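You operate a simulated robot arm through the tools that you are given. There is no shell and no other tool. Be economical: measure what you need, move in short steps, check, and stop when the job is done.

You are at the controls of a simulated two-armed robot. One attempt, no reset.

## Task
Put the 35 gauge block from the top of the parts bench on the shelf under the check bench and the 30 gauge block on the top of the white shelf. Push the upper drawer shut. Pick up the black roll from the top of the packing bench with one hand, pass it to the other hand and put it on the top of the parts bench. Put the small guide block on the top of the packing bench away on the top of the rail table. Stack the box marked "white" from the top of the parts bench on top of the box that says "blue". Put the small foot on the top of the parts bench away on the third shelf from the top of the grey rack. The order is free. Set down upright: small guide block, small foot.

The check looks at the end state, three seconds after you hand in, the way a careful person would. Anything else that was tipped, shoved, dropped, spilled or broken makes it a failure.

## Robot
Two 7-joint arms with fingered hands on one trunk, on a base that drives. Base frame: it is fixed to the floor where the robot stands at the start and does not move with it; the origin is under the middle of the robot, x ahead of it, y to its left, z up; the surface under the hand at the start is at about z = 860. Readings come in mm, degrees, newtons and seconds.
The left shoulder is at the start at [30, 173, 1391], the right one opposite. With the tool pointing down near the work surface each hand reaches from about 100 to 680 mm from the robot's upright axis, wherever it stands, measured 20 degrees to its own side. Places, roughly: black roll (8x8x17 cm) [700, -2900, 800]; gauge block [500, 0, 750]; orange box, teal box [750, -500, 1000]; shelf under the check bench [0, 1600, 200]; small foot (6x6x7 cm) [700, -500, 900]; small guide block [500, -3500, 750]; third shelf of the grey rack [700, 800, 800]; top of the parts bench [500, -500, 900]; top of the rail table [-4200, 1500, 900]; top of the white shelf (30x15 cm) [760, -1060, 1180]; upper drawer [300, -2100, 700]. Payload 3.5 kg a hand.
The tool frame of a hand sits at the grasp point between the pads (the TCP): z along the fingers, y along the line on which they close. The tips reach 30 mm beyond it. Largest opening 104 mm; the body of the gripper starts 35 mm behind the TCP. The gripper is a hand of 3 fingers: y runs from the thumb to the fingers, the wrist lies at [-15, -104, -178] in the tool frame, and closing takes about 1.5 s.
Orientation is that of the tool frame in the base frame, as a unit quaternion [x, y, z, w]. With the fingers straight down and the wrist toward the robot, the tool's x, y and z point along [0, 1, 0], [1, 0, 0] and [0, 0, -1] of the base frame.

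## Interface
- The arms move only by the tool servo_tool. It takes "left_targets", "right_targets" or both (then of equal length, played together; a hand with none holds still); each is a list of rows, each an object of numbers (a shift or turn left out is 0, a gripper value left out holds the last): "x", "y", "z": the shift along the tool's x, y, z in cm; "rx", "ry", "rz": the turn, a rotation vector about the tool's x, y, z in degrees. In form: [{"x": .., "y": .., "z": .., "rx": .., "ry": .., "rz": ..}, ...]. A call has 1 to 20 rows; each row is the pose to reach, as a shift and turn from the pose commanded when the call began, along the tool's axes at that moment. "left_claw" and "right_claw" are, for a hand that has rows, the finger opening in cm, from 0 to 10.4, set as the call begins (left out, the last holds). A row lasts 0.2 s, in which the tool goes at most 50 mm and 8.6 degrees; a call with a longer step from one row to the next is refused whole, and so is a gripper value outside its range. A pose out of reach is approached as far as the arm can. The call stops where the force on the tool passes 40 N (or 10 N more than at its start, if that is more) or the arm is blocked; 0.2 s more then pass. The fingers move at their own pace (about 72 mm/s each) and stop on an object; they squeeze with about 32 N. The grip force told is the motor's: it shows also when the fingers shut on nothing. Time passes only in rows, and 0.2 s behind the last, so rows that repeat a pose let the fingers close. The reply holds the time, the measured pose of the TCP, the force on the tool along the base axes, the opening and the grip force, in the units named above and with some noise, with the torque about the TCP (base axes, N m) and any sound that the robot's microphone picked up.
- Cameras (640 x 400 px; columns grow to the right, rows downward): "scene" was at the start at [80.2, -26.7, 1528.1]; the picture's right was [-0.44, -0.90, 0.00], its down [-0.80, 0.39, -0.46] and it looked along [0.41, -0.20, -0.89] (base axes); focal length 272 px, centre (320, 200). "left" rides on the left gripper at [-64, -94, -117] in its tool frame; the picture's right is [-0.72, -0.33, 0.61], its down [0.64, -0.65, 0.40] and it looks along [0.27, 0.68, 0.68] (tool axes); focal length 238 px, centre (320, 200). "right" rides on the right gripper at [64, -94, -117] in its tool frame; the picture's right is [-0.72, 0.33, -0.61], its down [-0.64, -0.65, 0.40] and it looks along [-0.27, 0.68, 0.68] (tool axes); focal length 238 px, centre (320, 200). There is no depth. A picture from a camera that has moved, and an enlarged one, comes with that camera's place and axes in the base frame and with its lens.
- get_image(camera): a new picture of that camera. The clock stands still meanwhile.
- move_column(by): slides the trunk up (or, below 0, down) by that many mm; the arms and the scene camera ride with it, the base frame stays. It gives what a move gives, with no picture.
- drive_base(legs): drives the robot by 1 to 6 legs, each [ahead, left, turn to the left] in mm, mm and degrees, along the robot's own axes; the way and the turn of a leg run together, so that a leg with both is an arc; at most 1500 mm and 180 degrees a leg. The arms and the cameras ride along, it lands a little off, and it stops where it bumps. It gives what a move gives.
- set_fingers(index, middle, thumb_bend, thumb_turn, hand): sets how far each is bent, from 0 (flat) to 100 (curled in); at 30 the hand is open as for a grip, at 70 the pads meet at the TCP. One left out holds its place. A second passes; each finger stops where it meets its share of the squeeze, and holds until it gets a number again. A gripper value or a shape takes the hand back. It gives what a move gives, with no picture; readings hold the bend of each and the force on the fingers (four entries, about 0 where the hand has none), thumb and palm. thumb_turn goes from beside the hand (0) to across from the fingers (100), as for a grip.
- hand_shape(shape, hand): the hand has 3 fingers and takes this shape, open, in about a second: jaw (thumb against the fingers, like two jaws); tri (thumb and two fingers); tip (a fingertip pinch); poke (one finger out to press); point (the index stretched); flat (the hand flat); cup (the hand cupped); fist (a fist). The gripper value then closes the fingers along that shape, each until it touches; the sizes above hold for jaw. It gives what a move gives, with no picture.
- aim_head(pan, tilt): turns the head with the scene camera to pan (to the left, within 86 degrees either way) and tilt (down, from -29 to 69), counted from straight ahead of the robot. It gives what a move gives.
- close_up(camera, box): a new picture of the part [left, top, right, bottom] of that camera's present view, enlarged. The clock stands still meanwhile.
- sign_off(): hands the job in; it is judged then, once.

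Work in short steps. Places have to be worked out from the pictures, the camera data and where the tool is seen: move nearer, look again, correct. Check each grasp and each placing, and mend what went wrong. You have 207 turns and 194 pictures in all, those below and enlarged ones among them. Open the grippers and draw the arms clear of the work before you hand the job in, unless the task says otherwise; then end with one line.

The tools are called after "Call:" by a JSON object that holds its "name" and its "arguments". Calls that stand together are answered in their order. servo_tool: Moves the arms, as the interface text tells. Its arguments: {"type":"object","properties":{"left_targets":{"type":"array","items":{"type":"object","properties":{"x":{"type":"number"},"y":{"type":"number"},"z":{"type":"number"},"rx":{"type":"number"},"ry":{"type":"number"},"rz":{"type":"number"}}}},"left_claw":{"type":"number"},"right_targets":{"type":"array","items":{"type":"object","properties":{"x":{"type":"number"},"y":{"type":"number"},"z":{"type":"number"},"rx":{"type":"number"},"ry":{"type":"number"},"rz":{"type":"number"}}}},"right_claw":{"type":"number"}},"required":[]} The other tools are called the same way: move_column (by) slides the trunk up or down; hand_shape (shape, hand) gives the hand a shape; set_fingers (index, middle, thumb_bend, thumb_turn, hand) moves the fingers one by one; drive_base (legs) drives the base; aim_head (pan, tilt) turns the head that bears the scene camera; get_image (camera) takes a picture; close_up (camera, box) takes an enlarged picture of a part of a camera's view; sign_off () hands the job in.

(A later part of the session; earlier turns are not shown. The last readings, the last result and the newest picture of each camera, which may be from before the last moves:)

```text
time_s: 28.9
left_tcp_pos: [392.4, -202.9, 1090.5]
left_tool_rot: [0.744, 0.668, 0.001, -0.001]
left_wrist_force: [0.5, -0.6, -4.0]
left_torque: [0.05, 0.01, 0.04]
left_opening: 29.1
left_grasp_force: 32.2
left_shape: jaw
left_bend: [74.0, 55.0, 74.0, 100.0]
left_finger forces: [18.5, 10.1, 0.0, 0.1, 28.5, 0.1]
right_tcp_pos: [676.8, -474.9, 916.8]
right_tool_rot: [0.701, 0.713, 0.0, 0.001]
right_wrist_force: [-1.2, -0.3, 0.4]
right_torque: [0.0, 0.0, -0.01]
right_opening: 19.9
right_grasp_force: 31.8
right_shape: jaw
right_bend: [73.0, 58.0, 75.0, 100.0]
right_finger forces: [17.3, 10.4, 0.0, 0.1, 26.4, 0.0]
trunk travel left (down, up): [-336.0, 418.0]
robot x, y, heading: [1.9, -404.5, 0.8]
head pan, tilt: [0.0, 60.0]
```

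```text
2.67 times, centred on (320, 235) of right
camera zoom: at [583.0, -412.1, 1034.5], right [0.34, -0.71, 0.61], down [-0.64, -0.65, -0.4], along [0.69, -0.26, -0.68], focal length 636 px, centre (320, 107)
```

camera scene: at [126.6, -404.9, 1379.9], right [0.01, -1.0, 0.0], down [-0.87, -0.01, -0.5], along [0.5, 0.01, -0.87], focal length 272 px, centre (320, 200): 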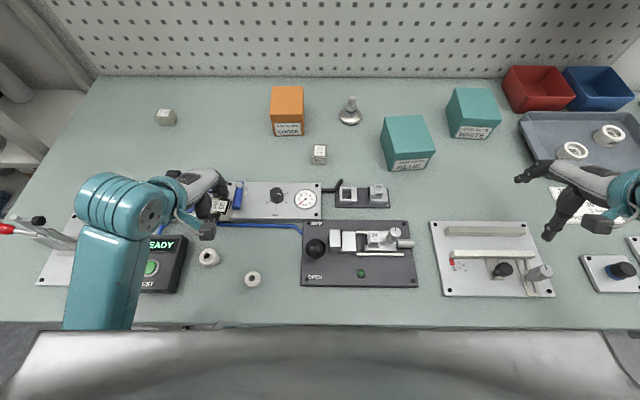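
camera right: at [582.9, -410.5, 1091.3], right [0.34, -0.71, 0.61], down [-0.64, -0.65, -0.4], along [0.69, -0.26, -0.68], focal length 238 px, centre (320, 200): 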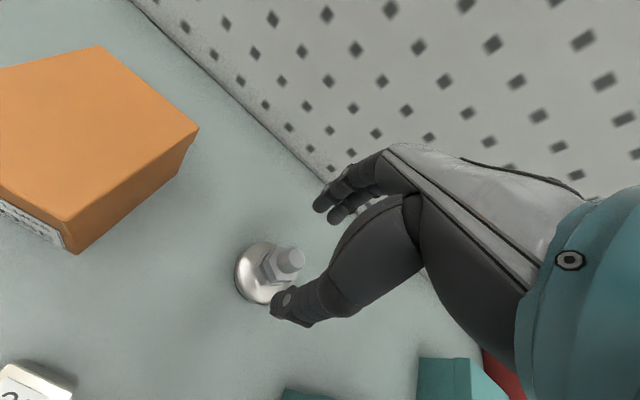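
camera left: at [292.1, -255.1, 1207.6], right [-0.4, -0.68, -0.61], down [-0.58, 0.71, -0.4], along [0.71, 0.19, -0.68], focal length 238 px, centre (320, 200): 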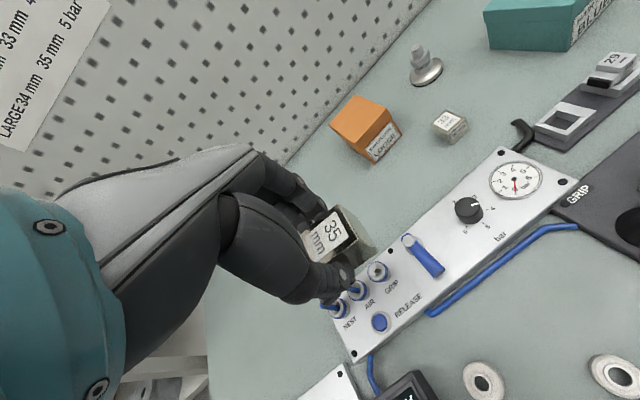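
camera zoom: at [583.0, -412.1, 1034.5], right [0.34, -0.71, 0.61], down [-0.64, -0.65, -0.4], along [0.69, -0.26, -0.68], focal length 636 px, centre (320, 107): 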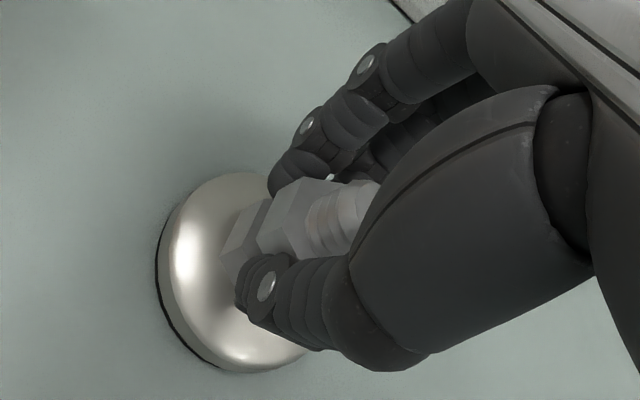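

The foot is gripped at the nut (TCP 57 mm above its base). Lift and draw back.

Call:
{"name": "servo_tool", "arguments": {"right_targets": [{"z": -2}, {"z": -6}, {"z": -10}, {"z": -14}, {"z": -17}, {"y": -4, "z": -19}, {"y": -8, "z": -19}, {"y": -12, "z": -19}, {"y": -16, "z": -19}, {"y": -20, "z": -19}, {"y": -24, "z": -19}, {"y": -24, "z": -19}]}}

Call:
{"name": "get_image", "arguments": {"camera": "right"}}

Call:
{"name": "aim_head", "arguments": {"pan": 45, "tilt": 25}}

Call:
{"name": "get_image", "arguments": {"camera": "scene"}}

```text
time_s: 31.4
left_tcp_pos: [392.0, -202.3, 1089.1]
left_tool_rot: [0.744, 0.668, 0.001, -0.002]
left_wrist_force: [0.4, -0.8, -3.3]
left_torque: [0.02, 0.02, 0.03]
left_opening: 29.4
left_grasp_force: 32.3
left_shape: jaw
left_bend: [74.0, 55.0, 74.0, 100.0]
left_finger forces: [18.5, 10.1, 0.0, 0.1, 28.5, 0.0]
right_tcp_pos: [496.4, -493.0, 1139.6]
right_tool_rot: [0.709, 0.7, 0.057, 0.07]
right_wrist_force: [0.2, -0.2, -1.8]
right_torque: [-0.01, 0.0, -0.01]
right_opening: 19.9
right_grasp_force: 31.7
right_shape: jaw
right_bend: [73.0, 58.0, 75.0, 100.0]
right_finger forces: [17.1, 11.0, 0.0, 0.0, 26.6, 0.1]
right hand out of reach, approached as far as the arm can: row 10, 11, 12
trunk travel left (down, up): [-336.0, 418.0]
robot x, y, heading: [2.4, -409.2, 0.6]
head pan, tilt: [0.0, 60.0]
stopped in row 12 (right hand): the arm was blocked; the commanded pose is now the measured one
```

```text
162 pictures are left
camera right: at [385.1, -424.3, 1237.1], right [0.2, -0.71, 0.67], down [-0.58, -0.64, -0.5], along [0.79, -0.29, -0.54], focal length 238 px, centre (320, 200)
```

right: 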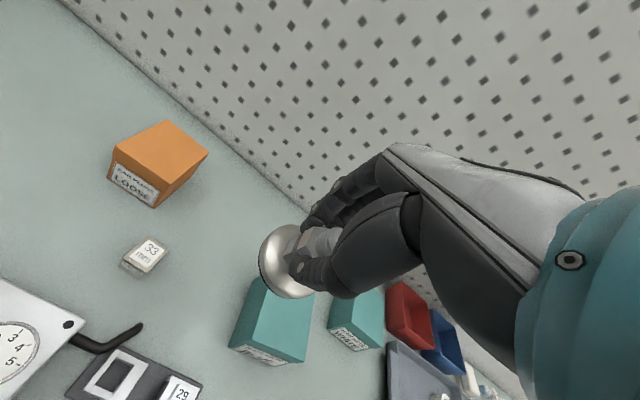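

```text
time_s: 32.5
left_tcp_pos: [391.7, -202.5, 1089.7]
left_tool_rot: [0.744, 0.668, 0.001, -0.001]
left_wrist_force: [-0.1, 0.3, -3.8]
left_torque: [0.04, -0.01, -0.02]
left_opening: 29.5
left_grasp_force: 31.6
left_shape: jaw
left_bend: [74.0, 55.0, 74.0, 100.0]
left_finger forces: [18.5, 10.1, 0.0, 0.1, 28.6, 0.0]
right_tcp_pos: [496.2, -492.3, 1140.2]
right_tool_rot: [0.709, 0.7, 0.057, 0.07]
right_wrist_force: [0.3, -0.6, -2.2]
right_torque: [0.0, 0.04, -0.04]
right_opening: 19.6
right_grasp_force: 32.0
right_shape: jaw
right_bend: [73.0, 58.0, 75.0, 100.0]
right_finger forces: [17.1, 11.1, 0.0, 0.1, 26.6, 0.0]
trunk travel left (down, up): [-336.0, 418.0]
robot x, y, heading: [1.8, -409.8, 0.6]
head pan, tilt: [45.0, 25.0]
```

```text
161 pictures are left
camera scene: at [124.7, -339.7, 1429.8], right [0.72, -0.7, 0.0], down [-0.3, -0.3, -0.91], along [0.63, 0.65, -0.42], focal length 272 px, centre (320, 200)
```

scene: 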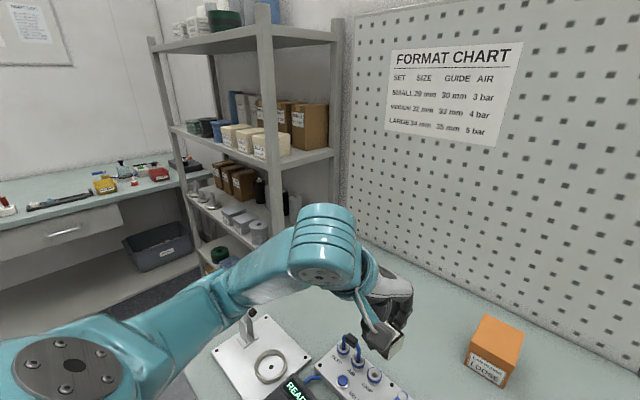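

Both parts held. Raise the column back, back off from the bench and drive left to the grey rack.

Call:
{"name": "move_column", "arguments": {"by": 150}}

Call:
{"name": "drive_base", "arguments": {"legs": [[-350, 0, 0], [0, 1250, 0]]}}

Call:
{"name": "aim_head", "arguments": {"pan": 0, "tilt": 35}}

Call:
{"name": "get_image", "arguments": {"camera": "scene"}}

```text
time_s: 34.3
left_tcp_pos: [390.6, -202.5, 1240.0]
left_tool_rot: [0.745, 0.668, 0.001, -0.001]
left_wrist_force: [0.3, -0.4, -3.2]
left_torque: [0.0, 0.0, -0.01]
left_opening: 29.3
left_grasp_force: 31.6
left_shape: jaw
left_bend: [74.0, 55.0, 74.0, 100.0]
left_finger forces: [18.4, 10.1, 0.1, 0.0, 28.6, 0.0]
right_tcp_pos: [501.6, -502.4, 1293.9]
right_tool_rot: [0.714, 0.693, 0.054, 0.083]
right_wrist_force: [0.1, 0.3, -1.4]
right_torque: [0.0, 0.02, -0.04]
right_opening: 20.0
right_grasp_force: 31.9
right_shape: jaw
right_bend: [73.0, 58.0, 75.0, 100.0]
right_finger forces: [17.1, 11.1, 0.0, 0.0, 26.6, 0.0]
trunk travel left (down, up): [-486.0, 268.0]
robot x, y, heading: [1.2, -409.3, 0.7]
head pan, tilt: [45.0, 25.0]
```

```text
time_s: 42.4
left_tcp_pos: [19.8, 1030.6, 1241.0]
left_tool_rot: [0.738, 0.674, 0.0, -0.001]
left_wrist_force: [-1.2, 0.4, -2.9]
left_torque: [0.03, -0.05, 0.05]
left_opening: 29.1
left_grasp_force: 32.1
left_shape: jaw
left_bend: [74.0, 55.0, 74.0, 100.0]
left_finger forces: [18.5, 10.1, 0.1, 0.0, 28.7, 0.0]
right_tcp_pos: [133.9, 731.7, 1291.8]
right_tool_rot: [0.709, 0.699, 0.053, 0.082]
right_wrist_force: [-0.4, -0.1, -2.6]
right_torque: [0.0, 0.01, -0.03]
right_opening: 19.7
right_grasp_force: 31.4
right_shape: jaw
right_bend: [73.0, 58.0, 75.0, 100.0]
right_finger forces: [17.1, 11.1, 0.2, 0.0, 26.7, 0.0]
trunk travel left (down, up): [-486.0, 268.0]
robot x, y, heading: [-366.8, 818.0, 1.7]
head pan, tilt: [45.0, 25.0]
```

```text
time_s: 43.5
left_tcp_pos: [20.4, 1029.9, 1239.2]
left_tool_rot: [0.738, 0.675, 0.0, -0.001]
left_wrist_force: [0.6, -0.6, -2.9]
left_torque: [0.03, -0.03, 0.01]
left_opening: 29.4
left_grasp_force: 32.1
left_shape: jaw
left_bend: [74.0, 55.0, 74.0, 100.0]
left_finger forces: [18.5, 10.1, 0.0, 0.1, 28.6, 0.1]
right_tcp_pos: [134.9, 730.7, 1291.5]
right_tool_rot: [0.71, 0.697, 0.052, 0.085]
right_wrist_force: [0.9, -0.7, -2.5]
right_torque: [0.01, 0.04, -0.04]
right_opening: 19.8
right_grasp_force: 32.4
right_shape: jaw
right_bend: [73.0, 58.0, 75.0, 100.0]
right_finger forces: [17.2, 11.1, 0.0, 0.0, 26.5, 0.0]
trunk travel left (down, up): [-486.0, 268.0]
robot x, y, heading: [-362.3, 820.9, 1.7]
head pan, tilt: [0.0, 35.0]
```

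```text
160 pictures are left
camera scene: at [-254.3, 824.0, 1565.4], right [0.03, -1.0, 0.0], down [-0.57, -0.02, -0.82], along [0.82, 0.02, -0.57], focal length 272 px, centre (320, 200)
```

scene: 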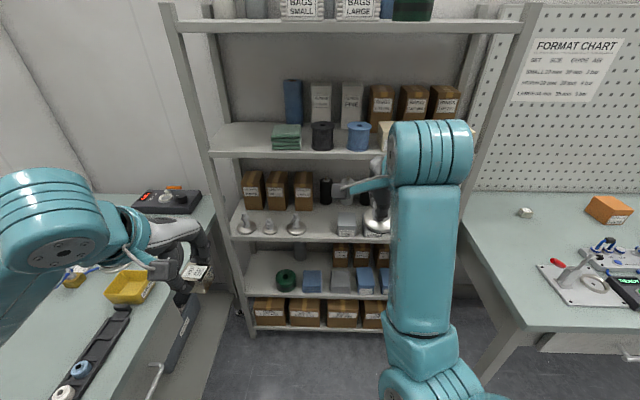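

The third shelf carries a row of feet at the left front with a free place at about [595, 835]. First straighten the right hand and pull the left hand back, then lower the right hand outside the rack.

Call:
{"name": "servo_tool", "arguments": {"right_targets": [{"rx": 5.5, "ry": 1.3, "rz": -0.5}, {"rx": 11.1, "ry": 2.7, "rz": -1}, {"rx": 11.1, "ry": 2.7, "rz": -1}, {"rx": 11.1, "ry": 2.7, "rz": -1}], "left_targets": [{"y": -3.5}, {"y": -7}, {"y": -10}, {"y": -10}]}}

Call:
{"name": "servo_tool", "arguments": {"right_targets": [{"x": 1, "z": 4.5}, {"x": 2, "z": 9}, {"x": 3, "z": 13.5}, {"x": 4, "z": 18}, {"x": 5, "z": 22.5}, {"x": 6, "z": 27}, {"x": 7, "z": 31.5}, {"x": 8, "z": 34}, {"x": 8, "z": 34}]}}

Call:
{"name": "get_image", "arguments": {"camera": "scene"}}

Call:
{"name": "get_image", "arguments": {"camera": "right"}}

```text
time_s: 44.5
left_tcp_pos: [-6.2, 1034.2, 1247.8]
left_tool_rot: [0.739, 0.673, 0.001, -0.001]
left_wrist_force: [0.4, 0.7, -3.3]
left_torque: [0.01, -0.02, -0.01]
left_opening: 29.3
left_grasp_force: 32.2
left_shape: jaw
left_bend: [74.0, 55.0, 74.0, 100.0]
left_finger forces: [18.7, 10.2, 0.0, 0.0, 28.8, 0.0]
left hand out of reach, approached as far as the arm can: row 1, 2, 3, 4
right_tcp_pos: [146.8, 733.6, 1280.6]
right_tool_rot: [0.706, 0.708, 0.003, -0.003]
right_wrist_force: [0.0, -0.2, -2.7]
right_torque: [-0.01, 0.02, 0.01]
right_opening: 19.6
right_grasp_force: 32.7
right_shape: jaw
right_bend: [73.0, 58.0, 75.0, 100.0]
right_finger forces: [17.1, 11.2, 0.0, 0.0, 26.4, 0.1]
right hand out of reach, approached as far as the arm can: row 2, 3, 4
trunk travel left (down, up): [-486.0, 268.0]
robot x, y, heading: [-366.9, 815.0, 1.7]
head pan, tilt: [0.0, 35.0]
```

```text
time_s: 45.3
left_tcp_pos: [-7.0, 1033.6, 1247.7]
left_tool_rot: [0.739, 0.674, 0.0, 0.0]
left_wrist_force: [-0.2, -0.2, -2.2]
left_torque: [0.04, -0.02, 0.03]
left_opening: 29.3
left_grasp_force: 31.8
left_shape: jaw
left_bend: [74.0, 55.0, 74.0, 100.0]
left_finger forces: [18.7, 10.2, 0.0, 0.0, 28.8, 0.0]
right_tcp_pos: [185.6, 743.3, 1261.7]
right_tool_rot: [0.713, 0.695, 0.065, 0.07]
right_wrist_force: [0.1, 0.6, -1.2]
right_torque: [-0.01, 0.04, 0.04]
right_opening: 19.8
right_grasp_force: 32.5
right_shape: jaw
right_bend: [73.0, 58.0, 75.0, 100.0]
right_finger forces: [17.1, 11.3, 0.0, 0.0, 26.8, 0.0]
trunk travel left (down, up): [-486.0, 268.0]
robot x, y, heading: [-361.2, 822.7, 1.6]
head pan, tilt: [0.0, 35.0]
stopped in row 3 (right hand): the arm was blocked; the commanded pose is now the measured one
```

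```text
159 pictures are left
camera scene: at [-254.0, 823.7, 1565.3], right [0.03, -1.0, 0.0], down [-0.57, -0.02, -0.82], along [0.82, 0.02, -0.57], focal length 272 px, centre (320, 200)
```

scene: 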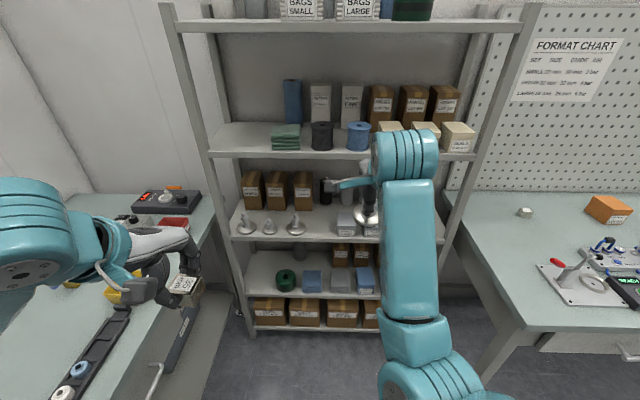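

```text
158 pictures are left
camera right: at [73.8, 809.9, 1359.0], right [0.19, -0.72, 0.67], down [-0.58, -0.63, -0.52], along [0.79, -0.29, -0.54], focal length 238 px, centre (320, 200)
```

right: 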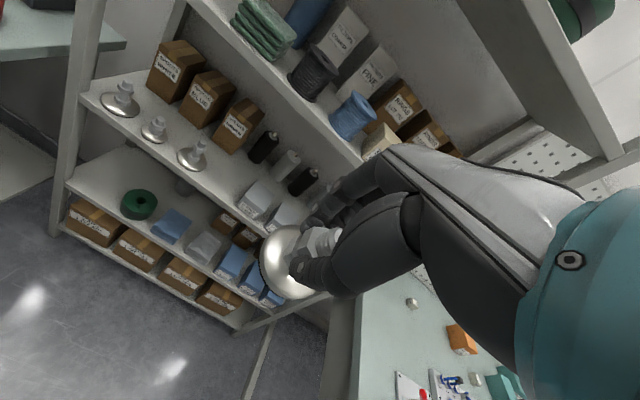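

The right arm hits a joint limit while bent close. Swing it out to its own side while lowering and straightening.

Call:
{"name": "servo_tool", "arguments": {"right_targets": [{"x": -4, "y": 1}, {"x": -8, "y": 2, "z": 1}, {"x": -11, "y": 2, "z": 4, "rx": 3}, {"x": -13, "y": 2, "z": 8, "rx": 7}, {"x": -14, "y": 2, "z": 12, "rx": 11}, {"x": -14, "y": 2, "z": 16, "rx": 11}, {"x": -14, "y": 2, "z": 20, "rx": 11}, {"x": -14, "y": 2, "z": 24, "rx": 11}, {"x": -14, "y": 2, "z": 28, "rx": 11}, {"x": -14, "y": 2, "z": 31, "rx": 11}, {"x": -14, "y": 2, "z": 31, "rx": 11}]}}

Call:
{"name": "get_image", "arguments": {"camera": "scene"}}

```text
time_s: 47.7
left_tcp_pos: [-7.6, 1033.1, 1247.3]
left_tool_rot: [0.739, 0.673, 0.001, -0.001]
left_wrist_force: [-0.5, 0.1, -3.2]
left_torque: [0.0, 0.02, -0.01]
left_opening: 29.2
left_grasp_force: 32.0
left_shape: jaw
left_bend: [74.0, 55.0, 74.0, 100.0]
left_finger forces: [18.7, 10.2, 0.0, 0.0, 28.7, 0.1]
right_tcp_pos: [258.2, 602.8, 959.9]
right_tool_rot: [0.714, 0.7, -0.001, -0.001]
right_wrist_force: [-0.4, 0.2, -2.0]
right_torque: [0.02, -0.02, 0.02]
right_opening: 19.5
right_grasp_force: 32.0
right_shape: jaw
right_bend: [73.0, 58.0, 75.0, 100.0]
right_finger forces: [17.2, 11.4, 0.0, 0.1, 26.2, 0.0]
trunk travel left (down, up): [-486.0, 268.0]
robot x, y, heading: [-366.0, 821.3, 1.7]
head pan, tilt: [0.0, 35.0]
```

```text
157 pictures are left
camera scene: at [-254.5, 823.8, 1565.4], right [0.03, -1.0, 0.0], down [-0.57, -0.02, -0.82], along [0.82, 0.02, -0.57], focal length 272 px, centre (320, 200)
```

scene: 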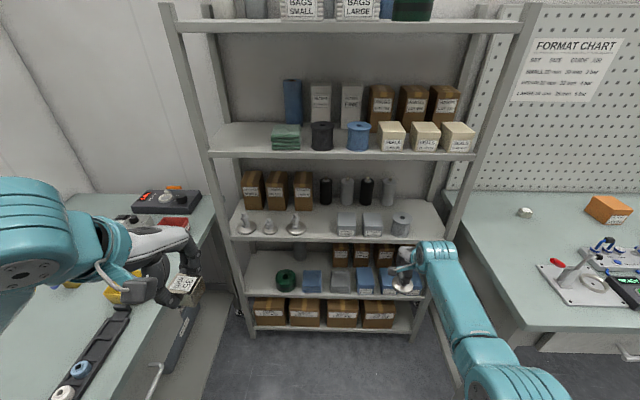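

Clear view now: free place between the third foot and the grey boxes. Bring the right hand to y≈835 and back to be in front of the rack, before driving closer.

Call:
{"name": "servo_tool", "arguments": {"right_targets": [{"x": 3, "y": -3}, {"x": 6.5, "y": -6}, {"x": 10, "y": -9}, {"x": 14, "y": -12}, {"x": 18, "y": -12}, {"x": 21.5, "y": -12}, {"x": 21.5, "y": -12}, {"x": 21.5, "y": -12}]}}

Call:
{"name": "get_image", "arguments": {"camera": "scene"}}

```text
time_s: 49.0
left_tcp_pos: [-7.5, 1033.6, 1246.8]
left_tool_rot: [0.739, 0.674, 0.0, -0.001]
left_wrist_force: [-0.5, 0.0, -2.9]
left_torque: [0.03, -0.01, -0.02]
left_opening: 29.4
left_grasp_force: 31.8
left_shape: jaw
left_bend: [74.0, 55.0, 74.0, 100.0]
left_finger forces: [18.8, 10.1, 0.1, 0.0, 28.8, 0.1]
right_tcp_pos: [173.1, 692.5, 955.6]
right_tool_rot: [0.734, 0.673, -0.04, 0.077]
right_wrist_force: [-0.2, -0.9, -2.0]
right_torque: [-0.03, 0.03, 0.0]
right_opening: 19.5
right_grasp_force: 32.3
right_shape: jaw
right_bend: [73.0, 58.0, 75.0, 100.0]
right_finger forces: [17.3, 11.6, 0.0, 0.0, 26.4, 0.0]
trunk travel left (down, up): [-486.0, 268.0]
robot x, y, heading: [-367.5, 820.1, 1.7]
head pan, tilt: [0.0, 35.0]
stopped in row 6 (right hand): the arm was blocked; the commanded pose is now the measured one
```

```text
156 pictures are left
camera scene: at [-254.3, 823.7, 1565.3], right [0.03, -1.0, 0.0], down [-0.57, -0.02, -0.82], along [0.82, 0.02, -0.57], focal length 272 px, centre (320, 200)
```

scene: 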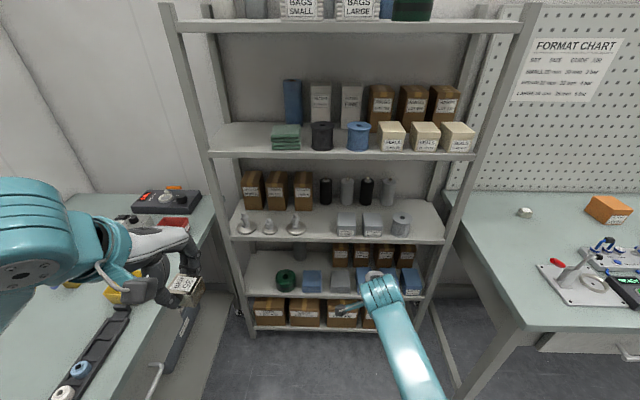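

The arm blocks near the middle, so I'll turn the robot left by 22° so that the rack place lies on the right hand's own side, and straighten the hand.

Call:
{"name": "drive_base", "arguments": {"legs": [[0, 0, 22]]}}

Call:
{"name": "servo_tool", "arguments": {"right_targets": [{"x": -4, "y": 0}, {"x": -7, "y": 1, "rx": 1.7, "ry": 4.6}, {"x": -7, "y": 1, "rx": 3.4, "ry": 9.3}, {"x": -7, "y": 1, "rx": 3.4, "ry": 9.3}]}}

Call:
{"name": "get_image", "arguments": {"camera": "right"}}

Call:
{"name": "get_image", "arguments": {"camera": "scene"}}

```text
time_s: 50.5
left_tcp_pos: [-111.2, 1151.0, 1247.7]
left_tool_rot: [0.6, 0.8, 0.0, -0.001]
left_wrist_force: [-0.5, -0.1, -3.0]
left_torque: [0.01, 0.01, 0.0]
left_opening: 28.9
left_grasp_force: 32.2
left_shape: jaw
left_bend: [74.0, 55.0, 74.0, 100.0]
left_finger forces: [18.5, 10.0, 0.0, 0.0, 28.5, 0.0]
right_tcp_pos: [182.7, 899.8, 953.8]
right_tool_rot: [0.596, 0.798, -0.027, 0.083]
right_wrist_force: [-0.2, -0.1, -3.0]
right_torque: [0.03, -0.04, -0.01]
right_opening: 19.3
right_grasp_force: 32.1
right_shape: jaw
right_bend: [73.0, 58.0, 75.0, 100.0]
right_finger forces: [17.1, 11.5, 0.0, 0.0, 26.3, 0.1]
trunk travel left (down, up): [-486.0, 268.0]
robot x, y, heading: [-362.7, 818.5, 23.3]
head pan, tilt: [0.0, 35.0]
```

```text
time_s: 51.5
left_tcp_pos: [-109.3, 1150.3, 1248.9]
left_tool_rot: [0.601, 0.8, 0.0, -0.001]
left_wrist_force: [-0.4, -0.1, -3.2]
left_torque: [0.06, 0.01, 0.03]
left_opening: 29.0
left_grasp_force: 31.7
left_shape: jaw
left_bend: [74.0, 55.0, 74.0, 100.0]
left_finger forces: [18.5, 10.1, 0.0, 0.0, 28.6, 0.0]
right_tcp_pos: [212.4, 835.2, 967.3]
right_tool_rot: [0.598, 0.802, -0.003, 0.0]
right_wrist_force: [0.1, 0.2, -3.2]
right_torque: [0.02, 0.05, 0.01]
right_opening: 19.6
right_grasp_force: 32.2
right_shape: jaw
right_bend: [73.0, 58.0, 75.0, 100.0]
right_finger forces: [17.0, 11.6, 0.1, 0.0, 26.2, 0.0]
trunk travel left (down, up): [-486.0, 268.0]
robot x, y, heading: [-363.2, 818.1, 23.3]
head pan, tilt: [0.0, 35.0]
```

```text
155 pictures are left
camera right: at [104.8, 870.8, 1084.8], right [0.52, -0.59, 0.61], down [-0.45, -0.8, -0.4], along [0.73, -0.07, -0.68], focal length 238 px, centre (320, 200)
```

right: 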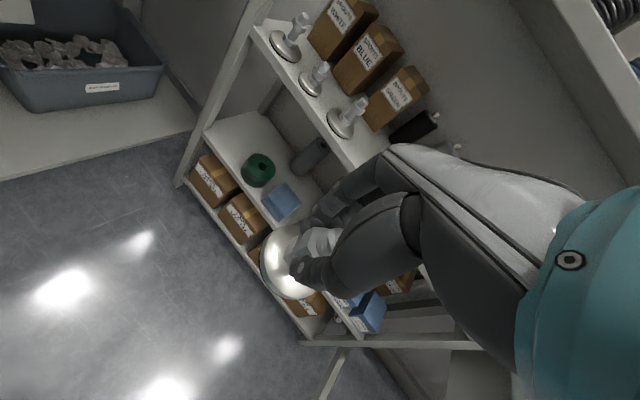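

```text
154 pictures are left
camera scene: at [-263.0, 864.1, 1565.3], right [0.39, -0.92, 0.0], down [-0.53, -0.23, -0.82], along [0.75, 0.32, -0.57], focal length 272 px, centre (320, 200)
```

scene: 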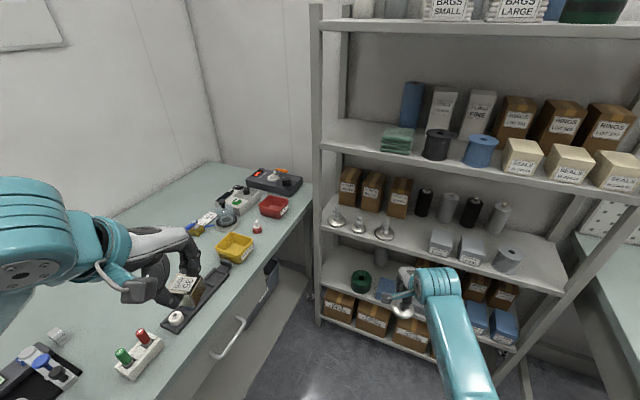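

Triangulating gives the third shelf at z≈810, third foot at [573,940], box face at y≈770; free target [570,840]. Lower the hand slightly and drive 250 mm toward the rack, then look.

Call:
{"name": "servo_tool", "arguments": {"right_targets": [{"z": 2}, {"z": 3.5}, {"z": 3.5}]}}

Call:
{"name": "drive_base", "arguments": {"legs": [[229, -97, 0]]}}

Call:
{"name": "get_image", "arguments": {"camera": "right"}}

Call:
{"name": "get_image", "arguments": {"camera": "scene"}}

```text
time_s: 52.3
left_tcp_pos: [-110.4, 1150.7, 1247.5]
left_tool_rot: [0.6, 0.8, 0.0, -0.002]
left_wrist_force: [-0.5, 0.5, -3.3]
left_torque: [0.0, 0.03, 0.01]
left_opening: 29.3
left_grasp_force: 31.6
left_shape: jaw
left_bend: [74.0, 55.0, 74.0, 100.0]
left_finger forces: [18.5, 10.0, 0.1, 0.0, 28.7, 0.0]
right_tcp_pos: [210.9, 834.1, 929.3]
right_tool_rot: [0.598, 0.801, -0.003, 0.0]
right_wrist_force: [0.5, 0.1, -2.0]
right_torque: [0.01, 0.04, 0.01]
right_opening: 19.2
right_grasp_force: 31.7
right_shape: jaw
right_bend: [73.0, 58.0, 75.0, 100.0]
right_finger forces: [17.0, 11.6, 0.0, 0.0, 26.2, 0.0]
trunk travel left (down, up): [-486.0, 268.0]
robot x, y, heading: [-364.6, 819.1, 23.2]
head pan, tilt: [0.0, 35.0]
```

```text
time_s: 54.1
left_tcp_pos: [138.1, 1146.9, 1246.4]
left_tool_rot: [0.602, 0.799, 0.0, 0.0]
left_wrist_force: [0.2, -0.2, -3.6]
left_torque: [-0.01, 0.04, 0.01]
left_opening: 29.3
left_grasp_force: 32.6
left_shape: jaw
left_bend: [74.0, 55.0, 74.0, 100.0]
left_finger forces: [18.5, 10.2, 0.1, 0.0, 28.6, 0.1]
right_tcp_pos: [458.6, 831.3, 930.8]
right_tool_rot: [0.6, 0.8, -0.003, 0.0]
right_wrist_force: [0.6, 0.5, -1.8]
right_torque: [0.0, 0.02, 0.01]
right_opening: 19.5
right_grasp_force: 31.9
right_shape: jaw
right_bend: [73.0, 58.0, 75.0, 100.0]
right_finger forces: [16.9, 11.9, 0.0, 0.0, 26.2, 0.0]
trunk travel left (down, up): [-486.0, 268.0]
robot x, y, heading: [-118.3, 818.0, 22.8]
head pan, tilt: [0.0, 35.0]
```

```text
153 pictures are left
camera right: at [350.3, 867.0, 1047.9], right [0.52, -0.6, 0.61], down [-0.45, -0.8, -0.4], along [0.73, -0.07, -0.68], focal length 238 px, centre (320, 200)
```

right: 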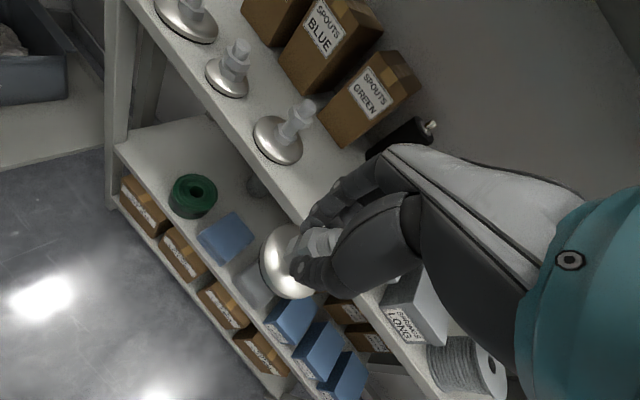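

```text
152 pictures are left
camera scene: at [-15.8, 862.5, 1565.3], right [0.39, -0.92, 0.0], down [-0.53, -0.22, -0.82], along [0.75, 0.32, -0.57], focal length 272 px, centre (320, 200)
```

scene: 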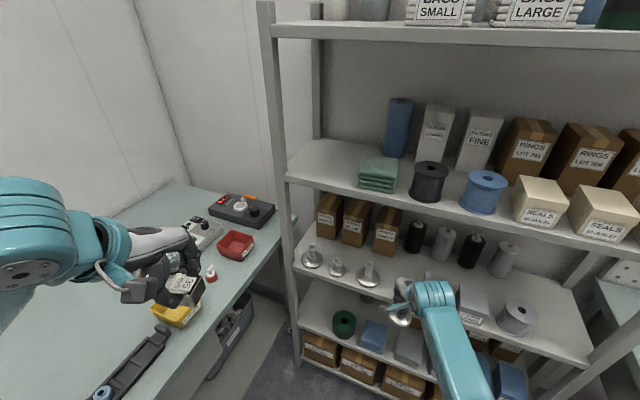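

Refined: shelf front edge x≈548, third foot at [600,949], box edge y≈766. Drive the remaining 145 mm so the hand is over [604,843].

Call:
{"name": "drive_base", "arguments": {"legs": [[138, -46, 0]]}}

Call:
{"name": "get_image", "arguments": {"camera": "right"}}

Call:
{"name": "get_image", "arguments": {"camera": "scene"}}

```text
time_s: 55.5
left_tcp_pos: [282.7, 1159.2, 1247.3]
left_tool_rot: [0.604, 0.797, 0.0, -0.002]
left_wrist_force: [0.5, 0.1, -3.8]
left_torque: [0.04, 0.02, -0.01]
left_opening: 29.4
left_grasp_force: 31.9
left_shape: jaw
left_bend: [74.0, 55.0, 74.0, 100.0]
left_finger forces: [18.6, 10.0, 0.1, 0.1, 28.6, 0.1]
right_tcp_pos: [601.0, 841.1, 929.8]
right_tool_rot: [0.601, 0.799, -0.003, 0.0]
right_wrist_force: [-0.4, 0.1, -1.8]
right_torque: [0.03, 0.05, -0.03]
right_opening: 19.4
right_grasp_force: 31.9
right_shape: jaw
right_bend: [73.0, 58.0, 75.0, 100.0]
right_finger forces: [16.9, 11.8, 0.0, 0.0, 26.2, 0.0]
trunk travel left (down, up): [-486.0, 268.0]
robot x, y, heading: [23.5, 828.0, 22.7]
head pan, tilt: [0.0, 35.0]
```

```text
151 pictures are left
camera right: at [494.6, 878.2, 1047.7], right [0.51, -0.6, 0.61], down [-0.45, -0.8, -0.4], along [0.73, -0.07, -0.68], focal length 238 px, centre (320, 200)
```

right: 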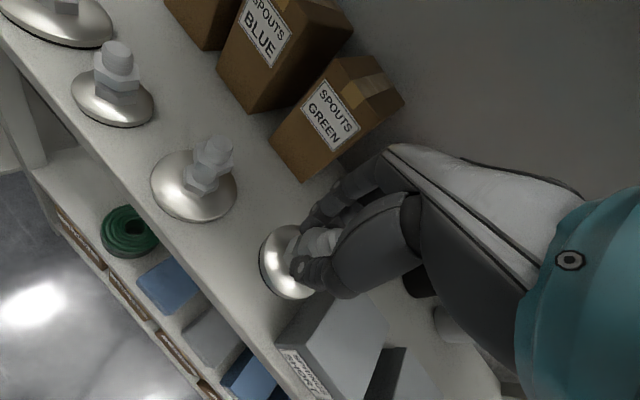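

```text
150 pictures are left
camera scene: at [128.6, 875.2, 1565.3], right [0.39, -0.92, 0.0], down [-0.53, -0.22, -0.82], along [0.76, 0.32, -0.57], focal length 272 px, centre (320, 200)
```

scene: 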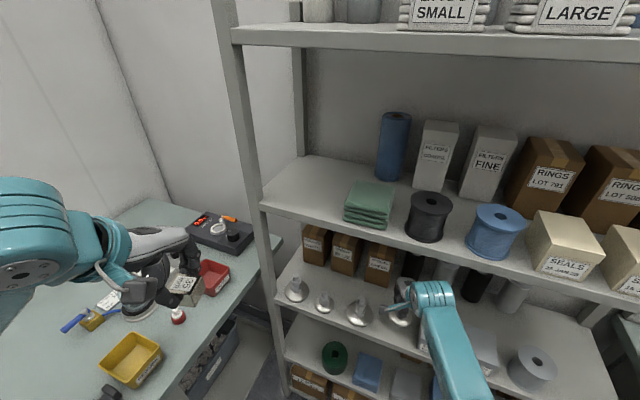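

Move 9 mm toward +y and lower to just above the shelf.

Call:
{"name": "servo_tool", "arguments": {"right_targets": [{"x": 0.9, "y": 0.3, "z": 2}, {"x": 0.9, "y": 0.3, "z": 4}, {"x": 0.9, "y": 0.3, "z": 5}, {"x": 0.9, "y": 0.3, "z": 5}]}}

Call:
{"name": "get_image", "arguments": {"camera": "right"}}

Call:
{"name": "close_up", "arguments": {"camera": "scene", "box": [260, 240, 500, 390]}}

```text
time_s: 56.5
left_tcp_pos: [283.0, 1159.2, 1247.2]
left_tool_rot: [0.604, 0.797, 0.0, -0.002]
left_wrist_force: [0.2, 0.0, -2.5]
left_torque: [0.03, -0.03, 0.0]
left_opening: 29.2
left_grasp_force: 32.0
left_shape: jaw
left_bend: [74.0, 55.0, 74.0, 100.0]
left_finger forces: [18.6, 10.2, 0.1, 0.0, 28.6, 0.0]
right_tcp_pos: [601.4, 850.3, 880.9]
right_tool_rot: [0.601, 0.799, -0.003, 0.0]
right_wrist_force: [-0.3, -0.5, -1.5]
right_torque: [0.03, 0.01, 0.0]
right_opening: 19.6
right_grasp_force: 32.0
right_shape: jaw
right_bend: [73.0, 58.0, 75.0, 100.0]
right_finger forces: [17.0, 11.9, 0.0, 0.0, 26.1, 0.0]
trunk travel left (down, up): [-486.0, 268.0]
robot x, y, heading: [26.1, 830.7, 22.3]
head pan, tilt: [0.0, 35.0]
```

```text
149 pictures are left
camera right: at [493.7, 887.1, 999.6], right [0.51, -0.6, 0.61], down [-0.45, -0.8, -0.4], along [0.73, -0.07, -0.68], focal length 238 px, centre (320, 200)
```

right: 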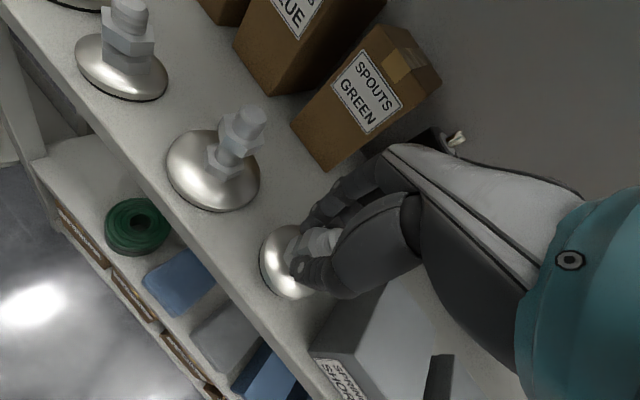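

```text
2.67 times, centred on (380, 315) of scene
camera zoom: at [127.9, 875.1, 1565.3], right [0.39, -0.92, 0.0], down [-0.53, -0.22, -0.82], along [0.76, 0.32, -0.57], focal length 725 px, centre (160, -107)
```

zoom: 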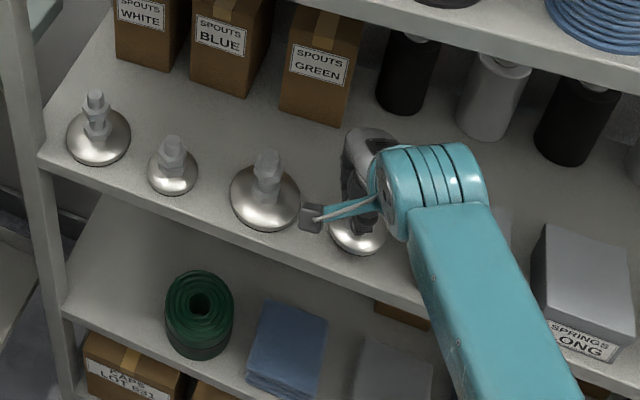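

Position good. Lower in small steps until the force shows contact.

Call:
{"name": "servo_tool", "arguments": {"right_targets": [{"z": 0.5}, {"z": 1.0}, {"z": 1.0}]}}

Call:
{"name": "close_up", "arguments": {"camera": "right", "box": [200, 180, 400, 320]}}

```text
time_s: 57.3
left_tcp_pos: [282.2, 1160.1, 1247.8]
left_tool_rot: [0.604, 0.797, 0.0, -0.002]
left_wrist_force: [-0.8, -1.2, -3.3]
left_torque: [-0.01, -0.01, 0.0]
left_opening: 29.1
left_grasp_force: 31.8
left_shape: jaw
left_bend: [74.0, 55.0, 74.0, 100.0]
left_finger forces: [18.6, 10.2, 0.0, 0.0, 28.6, 0.0]
right_tcp_pos: [601.1, 849.3, 870.8]
right_tool_rot: [0.602, 0.798, -0.004, -0.001]
right_wrist_force: [0.7, 0.1, -2.2]
right_torque: [0.03, -0.03, 0.01]
right_opening: 19.7
right_grasp_force: 31.8
right_shape: jaw
right_bend: [73.0, 58.0, 75.0, 100.0]
right_finger forces: [17.0, 11.8, 0.1, 0.0, 26.1, 0.0]
trunk travel left (down, up): [-486.0, 268.0]
robot x, y, heading: [23.9, 829.1, 22.8]
head pan, tilt: [0.0, 35.0]
```

```text
2.86 times, centred on (300, 250) of right
camera zoom: at [494.1, 886.4, 988.9], right [0.51, -0.6, 0.61], down [-0.45, -0.8, -0.4], along [0.73, -0.07, -0.68], focal length 681 px, centre (377, 57)
```

zoom: 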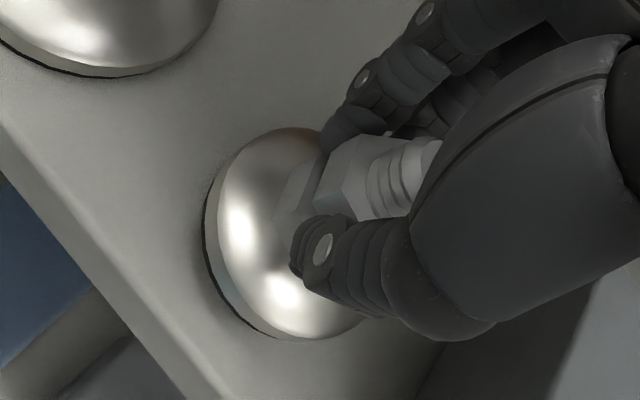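

Call:
{"name": "servo_tool", "arguments": {"right_targets": [{"z": 0.3}, {"z": 0.6}, {"z": 0.6}]}}

```text
time_s: 58.1
left_tcp_pos: [281.5, 1159.9, 1247.2]
left_tool_rot: [0.604, 0.797, 0.0, -0.002]
left_wrist_force: [0.1, 0.4, -3.2]
left_torque: [0.01, 0.01, 0.01]
left_opening: 29.3
left_grasp_force: 31.9
left_shape: jaw
left_bend: [74.0, 55.0, 74.0, 100.0]
left_finger forces: [18.5, 10.2, 0.1, 0.0, 28.6, 0.1]
right_tcp_pos: [600.6, 851.3, 863.7]
right_tool_rot: [0.602, 0.798, -0.002, -0.001]
right_wrist_force: [0.0, 1.0, -2.2]
right_torque: [0.0, 0.03, -0.04]
right_opening: 19.5
right_grasp_force: 32.0
right_shape: jaw
right_bend: [73.0, 58.0, 75.0, 100.0]
right_finger forces: [17.1, 12.0, 0.0, 0.0, 26.2, 0.0]
trunk travel left (down, up): [-486.0, 268.0]
robot x, y, heading: [25.3, 832.2, 22.2]
head pan, tilt: [0.0, 35.0]
```

Still free (force unchanged); keep lowering.

Call:
{"name": "servo_tool", "arguments": {"right_targets": [{"z": 0.3}, {"z": 0.5}, {"z": 0.5}]}}

Call:
{"name": "close_up", "arguments": {"camera": "right", "box": [200, 180, 400, 320]}}

```text
time_s: 58.9
left_tcp_pos: [280.9, 1159.3, 1248.4]
left_tool_rot: [0.605, 0.796, 0.0, -0.001]
left_wrist_force: [0.3, 0.4, -2.9]
left_torque: [0.01, 0.02, 0.03]
left_opening: 29.4
left_grasp_force: 32.0
left_shape: jaw
left_bend: [74.0, 55.0, 74.0, 100.0]
left_finger forces: [18.6, 10.1, 0.1, 0.0, 28.6, 0.0]
right_tcp_pos: [602.5, 849.9, 858.1]
right_tool_rot: [0.602, 0.799, -0.002, 0.0]
right_wrist_force: [0.1, 0.0, -2.1]
right_torque: [0.01, 0.0, 0.02]
right_opening: 19.4
right_grasp_force: 31.9
right_shape: jaw
right_bend: [73.0, 58.0, 75.0, 100.0]
right_finger forces: [17.0, 11.9, 0.0, 0.1, 26.1, 0.0]
trunk travel left (down, up): [-486.0, 268.0]
robot x, y, heading: [24.3, 834.1, 22.7]
head pan, tilt: [0.0, 35.0]
```

```text
2.86 times, centred on (300, 250) of right
camera zoom: at [494.1, 887.2, 977.3], right [0.51, -0.6, 0.61], down [-0.45, -0.8, -0.4], along [0.73, -0.07, -0.68], focal length 681 px, centre (377, 57)
```

zoom: 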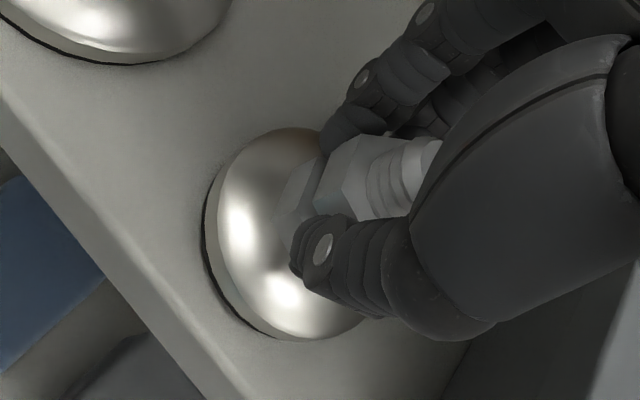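

Call:
{"name": "servo_tool", "arguments": {"right_targets": [{"z": 0.3}, {"z": 0.6}, {"z": 0.6}]}}

```text
time_s: 59.7
left_tcp_pos: [279.1, 1160.5, 1248.6]
left_tool_rot: [0.603, 0.798, 0.001, -0.001]
left_wrist_force: [0.4, -0.5, -3.7]
left_torque: [0.0, 0.0, 0.02]
left_opening: 29.2
left_grasp_force: 31.7
left_shape: jaw
left_bend: [74.0, 55.0, 74.0, 100.0]
left_finger forces: [18.5, 10.2, 0.0, 0.0, 28.6, 0.0]
right_tcp_pos: [600.9, 851.3, 856.7]
right_tool_rot: [0.602, 0.798, 0.0, 0.002]
right_wrist_force: [-2.9, 0.6, 13.6]
right_torque: [-0.04, 0.03, -0.01]
right_opening: 20.1
right_grasp_force: 32.1
right_shape: jaw
right_bend: [73.0, 58.0, 75.0, 100.0]
right_finger forces: [18.1, 12.8, 0.1, 0.0, 31.1, 0.0]
trunk travel left (down, up): [-486.0, 268.0]
robot x, y, heading: [23.6, 833.5, 22.7]
head pan, tilt: [0.0, 35.0]
```

Contact at TCP 857 (shelf z=800). Relieve the press, then open.

Call:
{"name": "servo_tool", "arguments": {"right_targets": [{"z": -0.35}, {"z": -0.35}]}}

Call:
{"name": "servo_tool", "arguments": {"right_targets": [{}, {}, {}, {}, {}, {}], "right_claw": 6}}

Call:
{"name": "get_image", "arguments": {"camera": "right"}}

```text
time_s: 60.3
left_tcp_pos: [281.8, 1159.4, 1247.7]
left_tool_rot: [0.604, 0.797, -0.001, 0.0]
left_wrist_force: [0.2, -0.6, -3.4]
left_torque: [0.01, -0.01, 0.01]
left_opening: 29.3
left_grasp_force: 32.0
left_shape: jaw
left_bend: [74.0, 55.0, 74.0, 100.0]
left_finger forces: [18.6, 10.1, 0.0, 0.1, 28.6, 0.0]
right_tcp_pos: [600.1, 848.9, 856.7]
right_tool_rot: [0.601, 0.799, -0.005, 0.001]
right_wrist_force: [-0.1, 1.3, 1.9]
right_torque: [0.04, -0.05, 0.02]
right_opening: 19.7
right_grasp_force: 31.7
right_shape: jaw
right_bend: [73.0, 58.0, 75.0, 100.0]
right_finger forces: [18.1, 13.3, 0.0, 0.0, 28.2, 0.1]
trunk travel left (down, up): [-486.0, 268.0]
robot x, y, heading: [25.5, 829.8, 22.9]
head pan, tilt: [0.0, 35.0]
```

```text
time_s: 61.7
left_tcp_pos: [283.3, 1160.4, 1247.4]
left_tool_rot: [0.604, 0.797, 0.0, -0.002]
left_wrist_force: [0.1, 0.2, -3.0]
left_torque: [0.02, 0.06, -0.03]
left_opening: 29.6
left_grasp_force: 32.2
left_shape: jaw
left_bend: [74.0, 55.0, 74.0, 100.0]
left_finger forces: [18.6, 10.2, 0.0, 0.0, 28.6, 0.0]
right_tcp_pos: [600.0, 849.4, 856.6]
right_tool_rot: [0.602, 0.798, -0.001, 0.001]
right_wrist_force: [0.9, -0.5, 0.3]
right_torque: [0.02, -0.01, -0.02]
right_opening: 59.4
right_grasp_force: 0.0
right_shape: jaw
right_bend: [74.0, 42.0, 66.0, 100.0]
right_finger forces: [0.0, 0.0, 0.0, 0.1, 0.0, 0.0]
trunk travel left (down, up): [-486.0, 268.0]
robot x, y, heading: [26.6, 834.9, 22.9]
head pan, tilt: [0.0, 35.0]
```

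```text
145 pictures are left
camera right: at [493.9, 886.6, 975.0], right [0.51, -0.6, 0.61], down [-0.45, -0.8, -0.4], along [0.73, -0.07, -0.68], focal length 238 px, centre (320, 200)
```

right: 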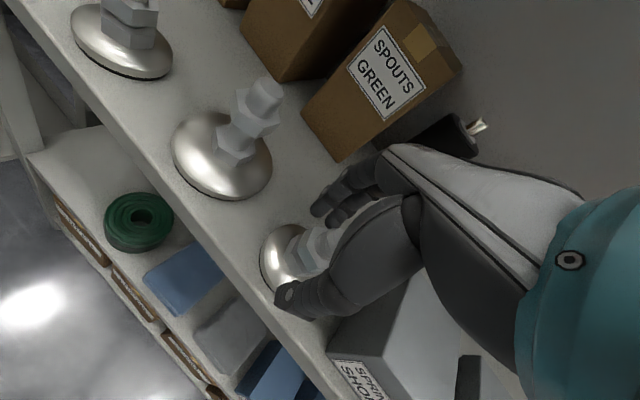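

The foot stands upright and free. Lift straight up, then back out of the rack.

Call:
{"name": "servo_tool", "arguments": {"right_targets": [{"z": -2}, {"z": -5}, {"z": -8}, {"z": -8}]}}

Call:
{"name": "drive_base", "arguments": {"legs": [[-330, 140, 0]]}}

Call:
{"name": "get_image", "arguments": {"camera": "right"}}

Call:
{"name": "aim_head", "arguments": {"pan": 45, "tilt": 45}}

Call:
{"name": "get_image", "arguments": {"camera": "scene"}}

```text
time_s: 62.7
left_tcp_pos: [282.7, 1159.6, 1247.3]
left_tool_rot: [0.605, 0.797, 0.0, -0.001]
left_wrist_force: [0.9, 0.0, -2.9]
left_torque: [0.03, 0.01, -0.01]
left_opening: 29.2
left_grasp_force: 31.7
left_shape: jaw
left_bend: [74.0, 55.0, 74.0, 100.0]
left_finger forces: [18.6, 10.1, 0.0, 0.0, 28.6, 0.0]
right_tcp_pos: [600.3, 849.7, 938.3]
right_tool_rot: [0.602, 0.799, -0.002, 0.0]
right_wrist_force: [0.3, -0.4, 0.8]
right_torque: [0.03, -0.03, 0.01]
right_opening: 59.6
right_grasp_force: 0.1
right_shape: jaw
right_bend: [74.0, 42.0, 66.0, 100.0]
right_finger forces: [0.0, 0.0, 0.1, 0.0, 0.0, 0.0]
trunk travel left (down, up): [-486.0, 268.0]
robot x, y, heading: [28.3, 826.6, 23.0]
head pan, tilt: [0.0, 35.0]
```

```text
time_s: 65.0
left_tcp_pos: [-70.9, 1159.1, 1247.9]
left_tool_rot: [0.608, 0.794, 0.0, -0.001]
left_wrist_force: [0.3, 0.3, -3.0]
left_torque: [0.01, -0.01, 0.01]
left_opening: 29.4
left_grasp_force: 31.5
left_shape: jaw
left_bend: [74.0, 55.0, 74.0, 100.0]
left_finger forces: [18.4, 10.1, 0.0, 0.0, 28.6, 0.0]
right_tcp_pos: [242.9, 843.7, 938.3]
right_tool_rot: [0.606, 0.795, -0.003, 0.0]
right_wrist_force: [0.0, 0.6, -0.5]
right_torque: [0.01, 0.0, 0.02]
right_opening: 59.8
right_grasp_force: 0.1
right_shape: jaw
right_bend: [74.0, 42.0, 66.0, 100.0]
right_finger forces: [0.0, 0.0, 0.1, 0.2, 0.0, 0.1]
trunk travel left (down, up): [-486.0, 268.0]
robot x, y, heading: [-331.7, 830.2, 22.3]
head pan, tilt: [0.0, 35.0]
```

```text
144 pictures are left
camera right: at [136.7, 881.9, 1056.0], right [0.51, -0.6, 0.61], down [-0.46, -0.79, -0.4], along [0.73, -0.08, -0.68], focal length 238 px, centre (320, 200)
```

right: 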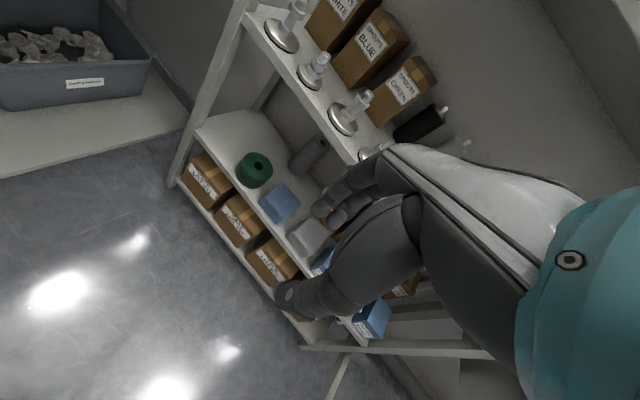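

```text
time_s: 66.1
left_tcp_pos: [-70.3, 1158.7, 1247.3]
left_tool_rot: [0.608, 0.794, 0.0, -0.001]
left_wrist_force: [0.0, -0.3, -2.9]
left_torque: [0.03, 0.02, 0.0]
left_opening: 29.2
left_grasp_force: 32.0
left_shape: jaw
left_bend: [74.0, 55.0, 74.0, 100.0]
left_finger forces: [18.6, 10.2, 0.0, 0.0, 28.6, 0.0]
right_tcp_pos: [243.7, 844.6, 938.2]
right_tool_rot: [0.606, 0.796, -0.004, 0.002]
right_wrist_force: [1.4, 0.3, 0.4]
right_torque: [0.0, -0.02, -0.01]
right_opening: 59.6
right_grasp_force: 0.1
right_shape: jaw
right_bend: [74.0, 42.0, 66.0, 100.0]
right_finger forces: [0.0, 0.0, 0.0, 0.0, 0.0, 0.0]
trunk travel left (down, up): [-486.0, 268.0]
robot x, y, heading: [-331.5, 831.6, 21.8]
head pan, tilt: [45.0, 45.0]
```

```text
143 pictures are left
camera scene: at [-278.5, 917.4, 1550.6], right [0.92, -0.39, 0.0], down [-0.28, -0.65, -0.71], along [0.28, 0.65, -0.71], focal length 272 px, centre (320, 200)
```

scene: 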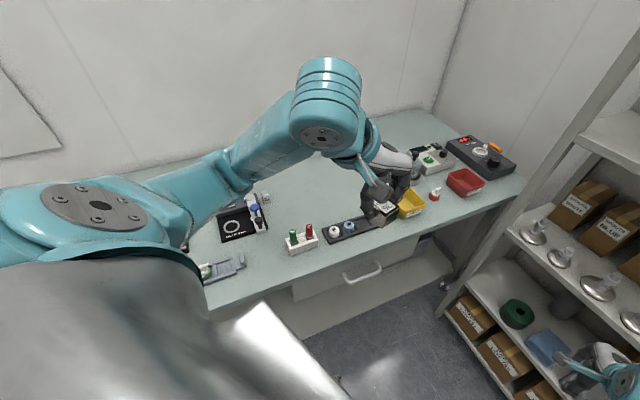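

Foot placed in the row; now the 35 block for the shelf under the check bench (bench front y≈1284, shelf front y≈1390 by the picture). Back away, turn to face it.

Call:
{"name": "drive_base", "arguments": {"legs": [[-64, -158, 0], [0, 0, 68], [0, -380, 0]]}}

Call:
{"name": "aim_head", "arguments": {"pan": 0, "tilt": 45}}

Call:
{"name": "get_image", "arguments": {"camera": "scene"}}

```text
time_s: 72.6
left_tcp_pos: [-157.1, 1025.6, 1247.3]
left_tool_rot: [0.054, 0.999, -0.001, 0.0]
left_wrist_force: [0.0, -0.2, -3.6]
left_torque: [-0.02, 0.02, -0.01]
left_opening: 29.2
left_grasp_force: 31.5
left_shape: jaw
left_bend: [74.0, 55.0, 74.0, 100.0]
left_finger forces: [18.4, 9.9, 0.0, 0.0, 28.3, 0.1]
right_tcp_pos: [248.0, 1204.3, 937.6]
right_tool_rot: [0.052, 0.999, -0.003, 0.002]
right_wrist_force: [0.6, 0.0, 0.0]
right_torque: [0.02, -0.01, 0.0]
right_opening: 59.3
right_grasp_force: 0.1
right_shape: jaw
right_bend: [74.0, 42.0, 66.0, 100.0]
right_finger forces: [0.1, 0.0, 0.0, 0.0, 0.0, 0.0]
trunk travel left (down, up): [-486.0, 268.0]
robot x, y, heading: [50.6, 666.7, 90.5]
head pan, tilt: [45.0, 45.0]
```

```text
time_s: 73.7
left_tcp_pos: [-158.1, 1027.2, 1247.5]
left_tool_rot: [0.054, 0.999, -0.001, -0.001]
left_wrist_force: [-0.3, 0.4, -2.1]
left_torque: [0.02, 0.01, 0.02]
left_opening: 29.4
left_grasp_force: 32.8
left_shape: jaw
left_bend: [74.0, 55.0, 74.0, 100.0]
left_finger forces: [18.5, 9.8, 0.0, 0.0, 28.3, 0.1]
right_tcp_pos: [248.5, 1205.8, 938.5]
right_tool_rot: [0.051, 0.999, -0.003, 0.002]
right_wrist_force: [0.1, -0.4, -0.7]
right_torque: [-0.01, -0.03, 0.01]
right_opening: 59.7
right_grasp_force: 0.0
right_shape: jaw
right_bend: [74.0, 42.0, 66.0, 100.0]
right_finger forces: [0.1, 0.0, 0.1, 0.0, 0.0, 0.0]
trunk travel left (down, up): [-486.0, 268.0]
robot x, y, heading: [50.4, 666.2, 90.8]
head pan, tilt: [0.0, 45.0]
```

```text
142 pictures are left
camera scene: at [49.8, 770.4, 1550.5], right [1.0, 0.01, 0.0], down [0.01, -0.71, -0.71], along [-0.01, 0.71, -0.71], focal length 272 px, centre (320, 200)
```

scene: 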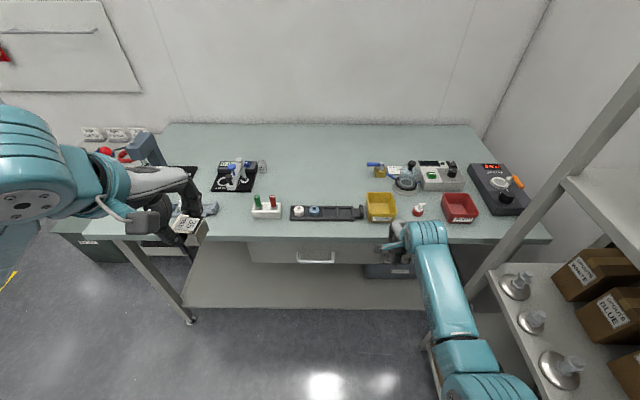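

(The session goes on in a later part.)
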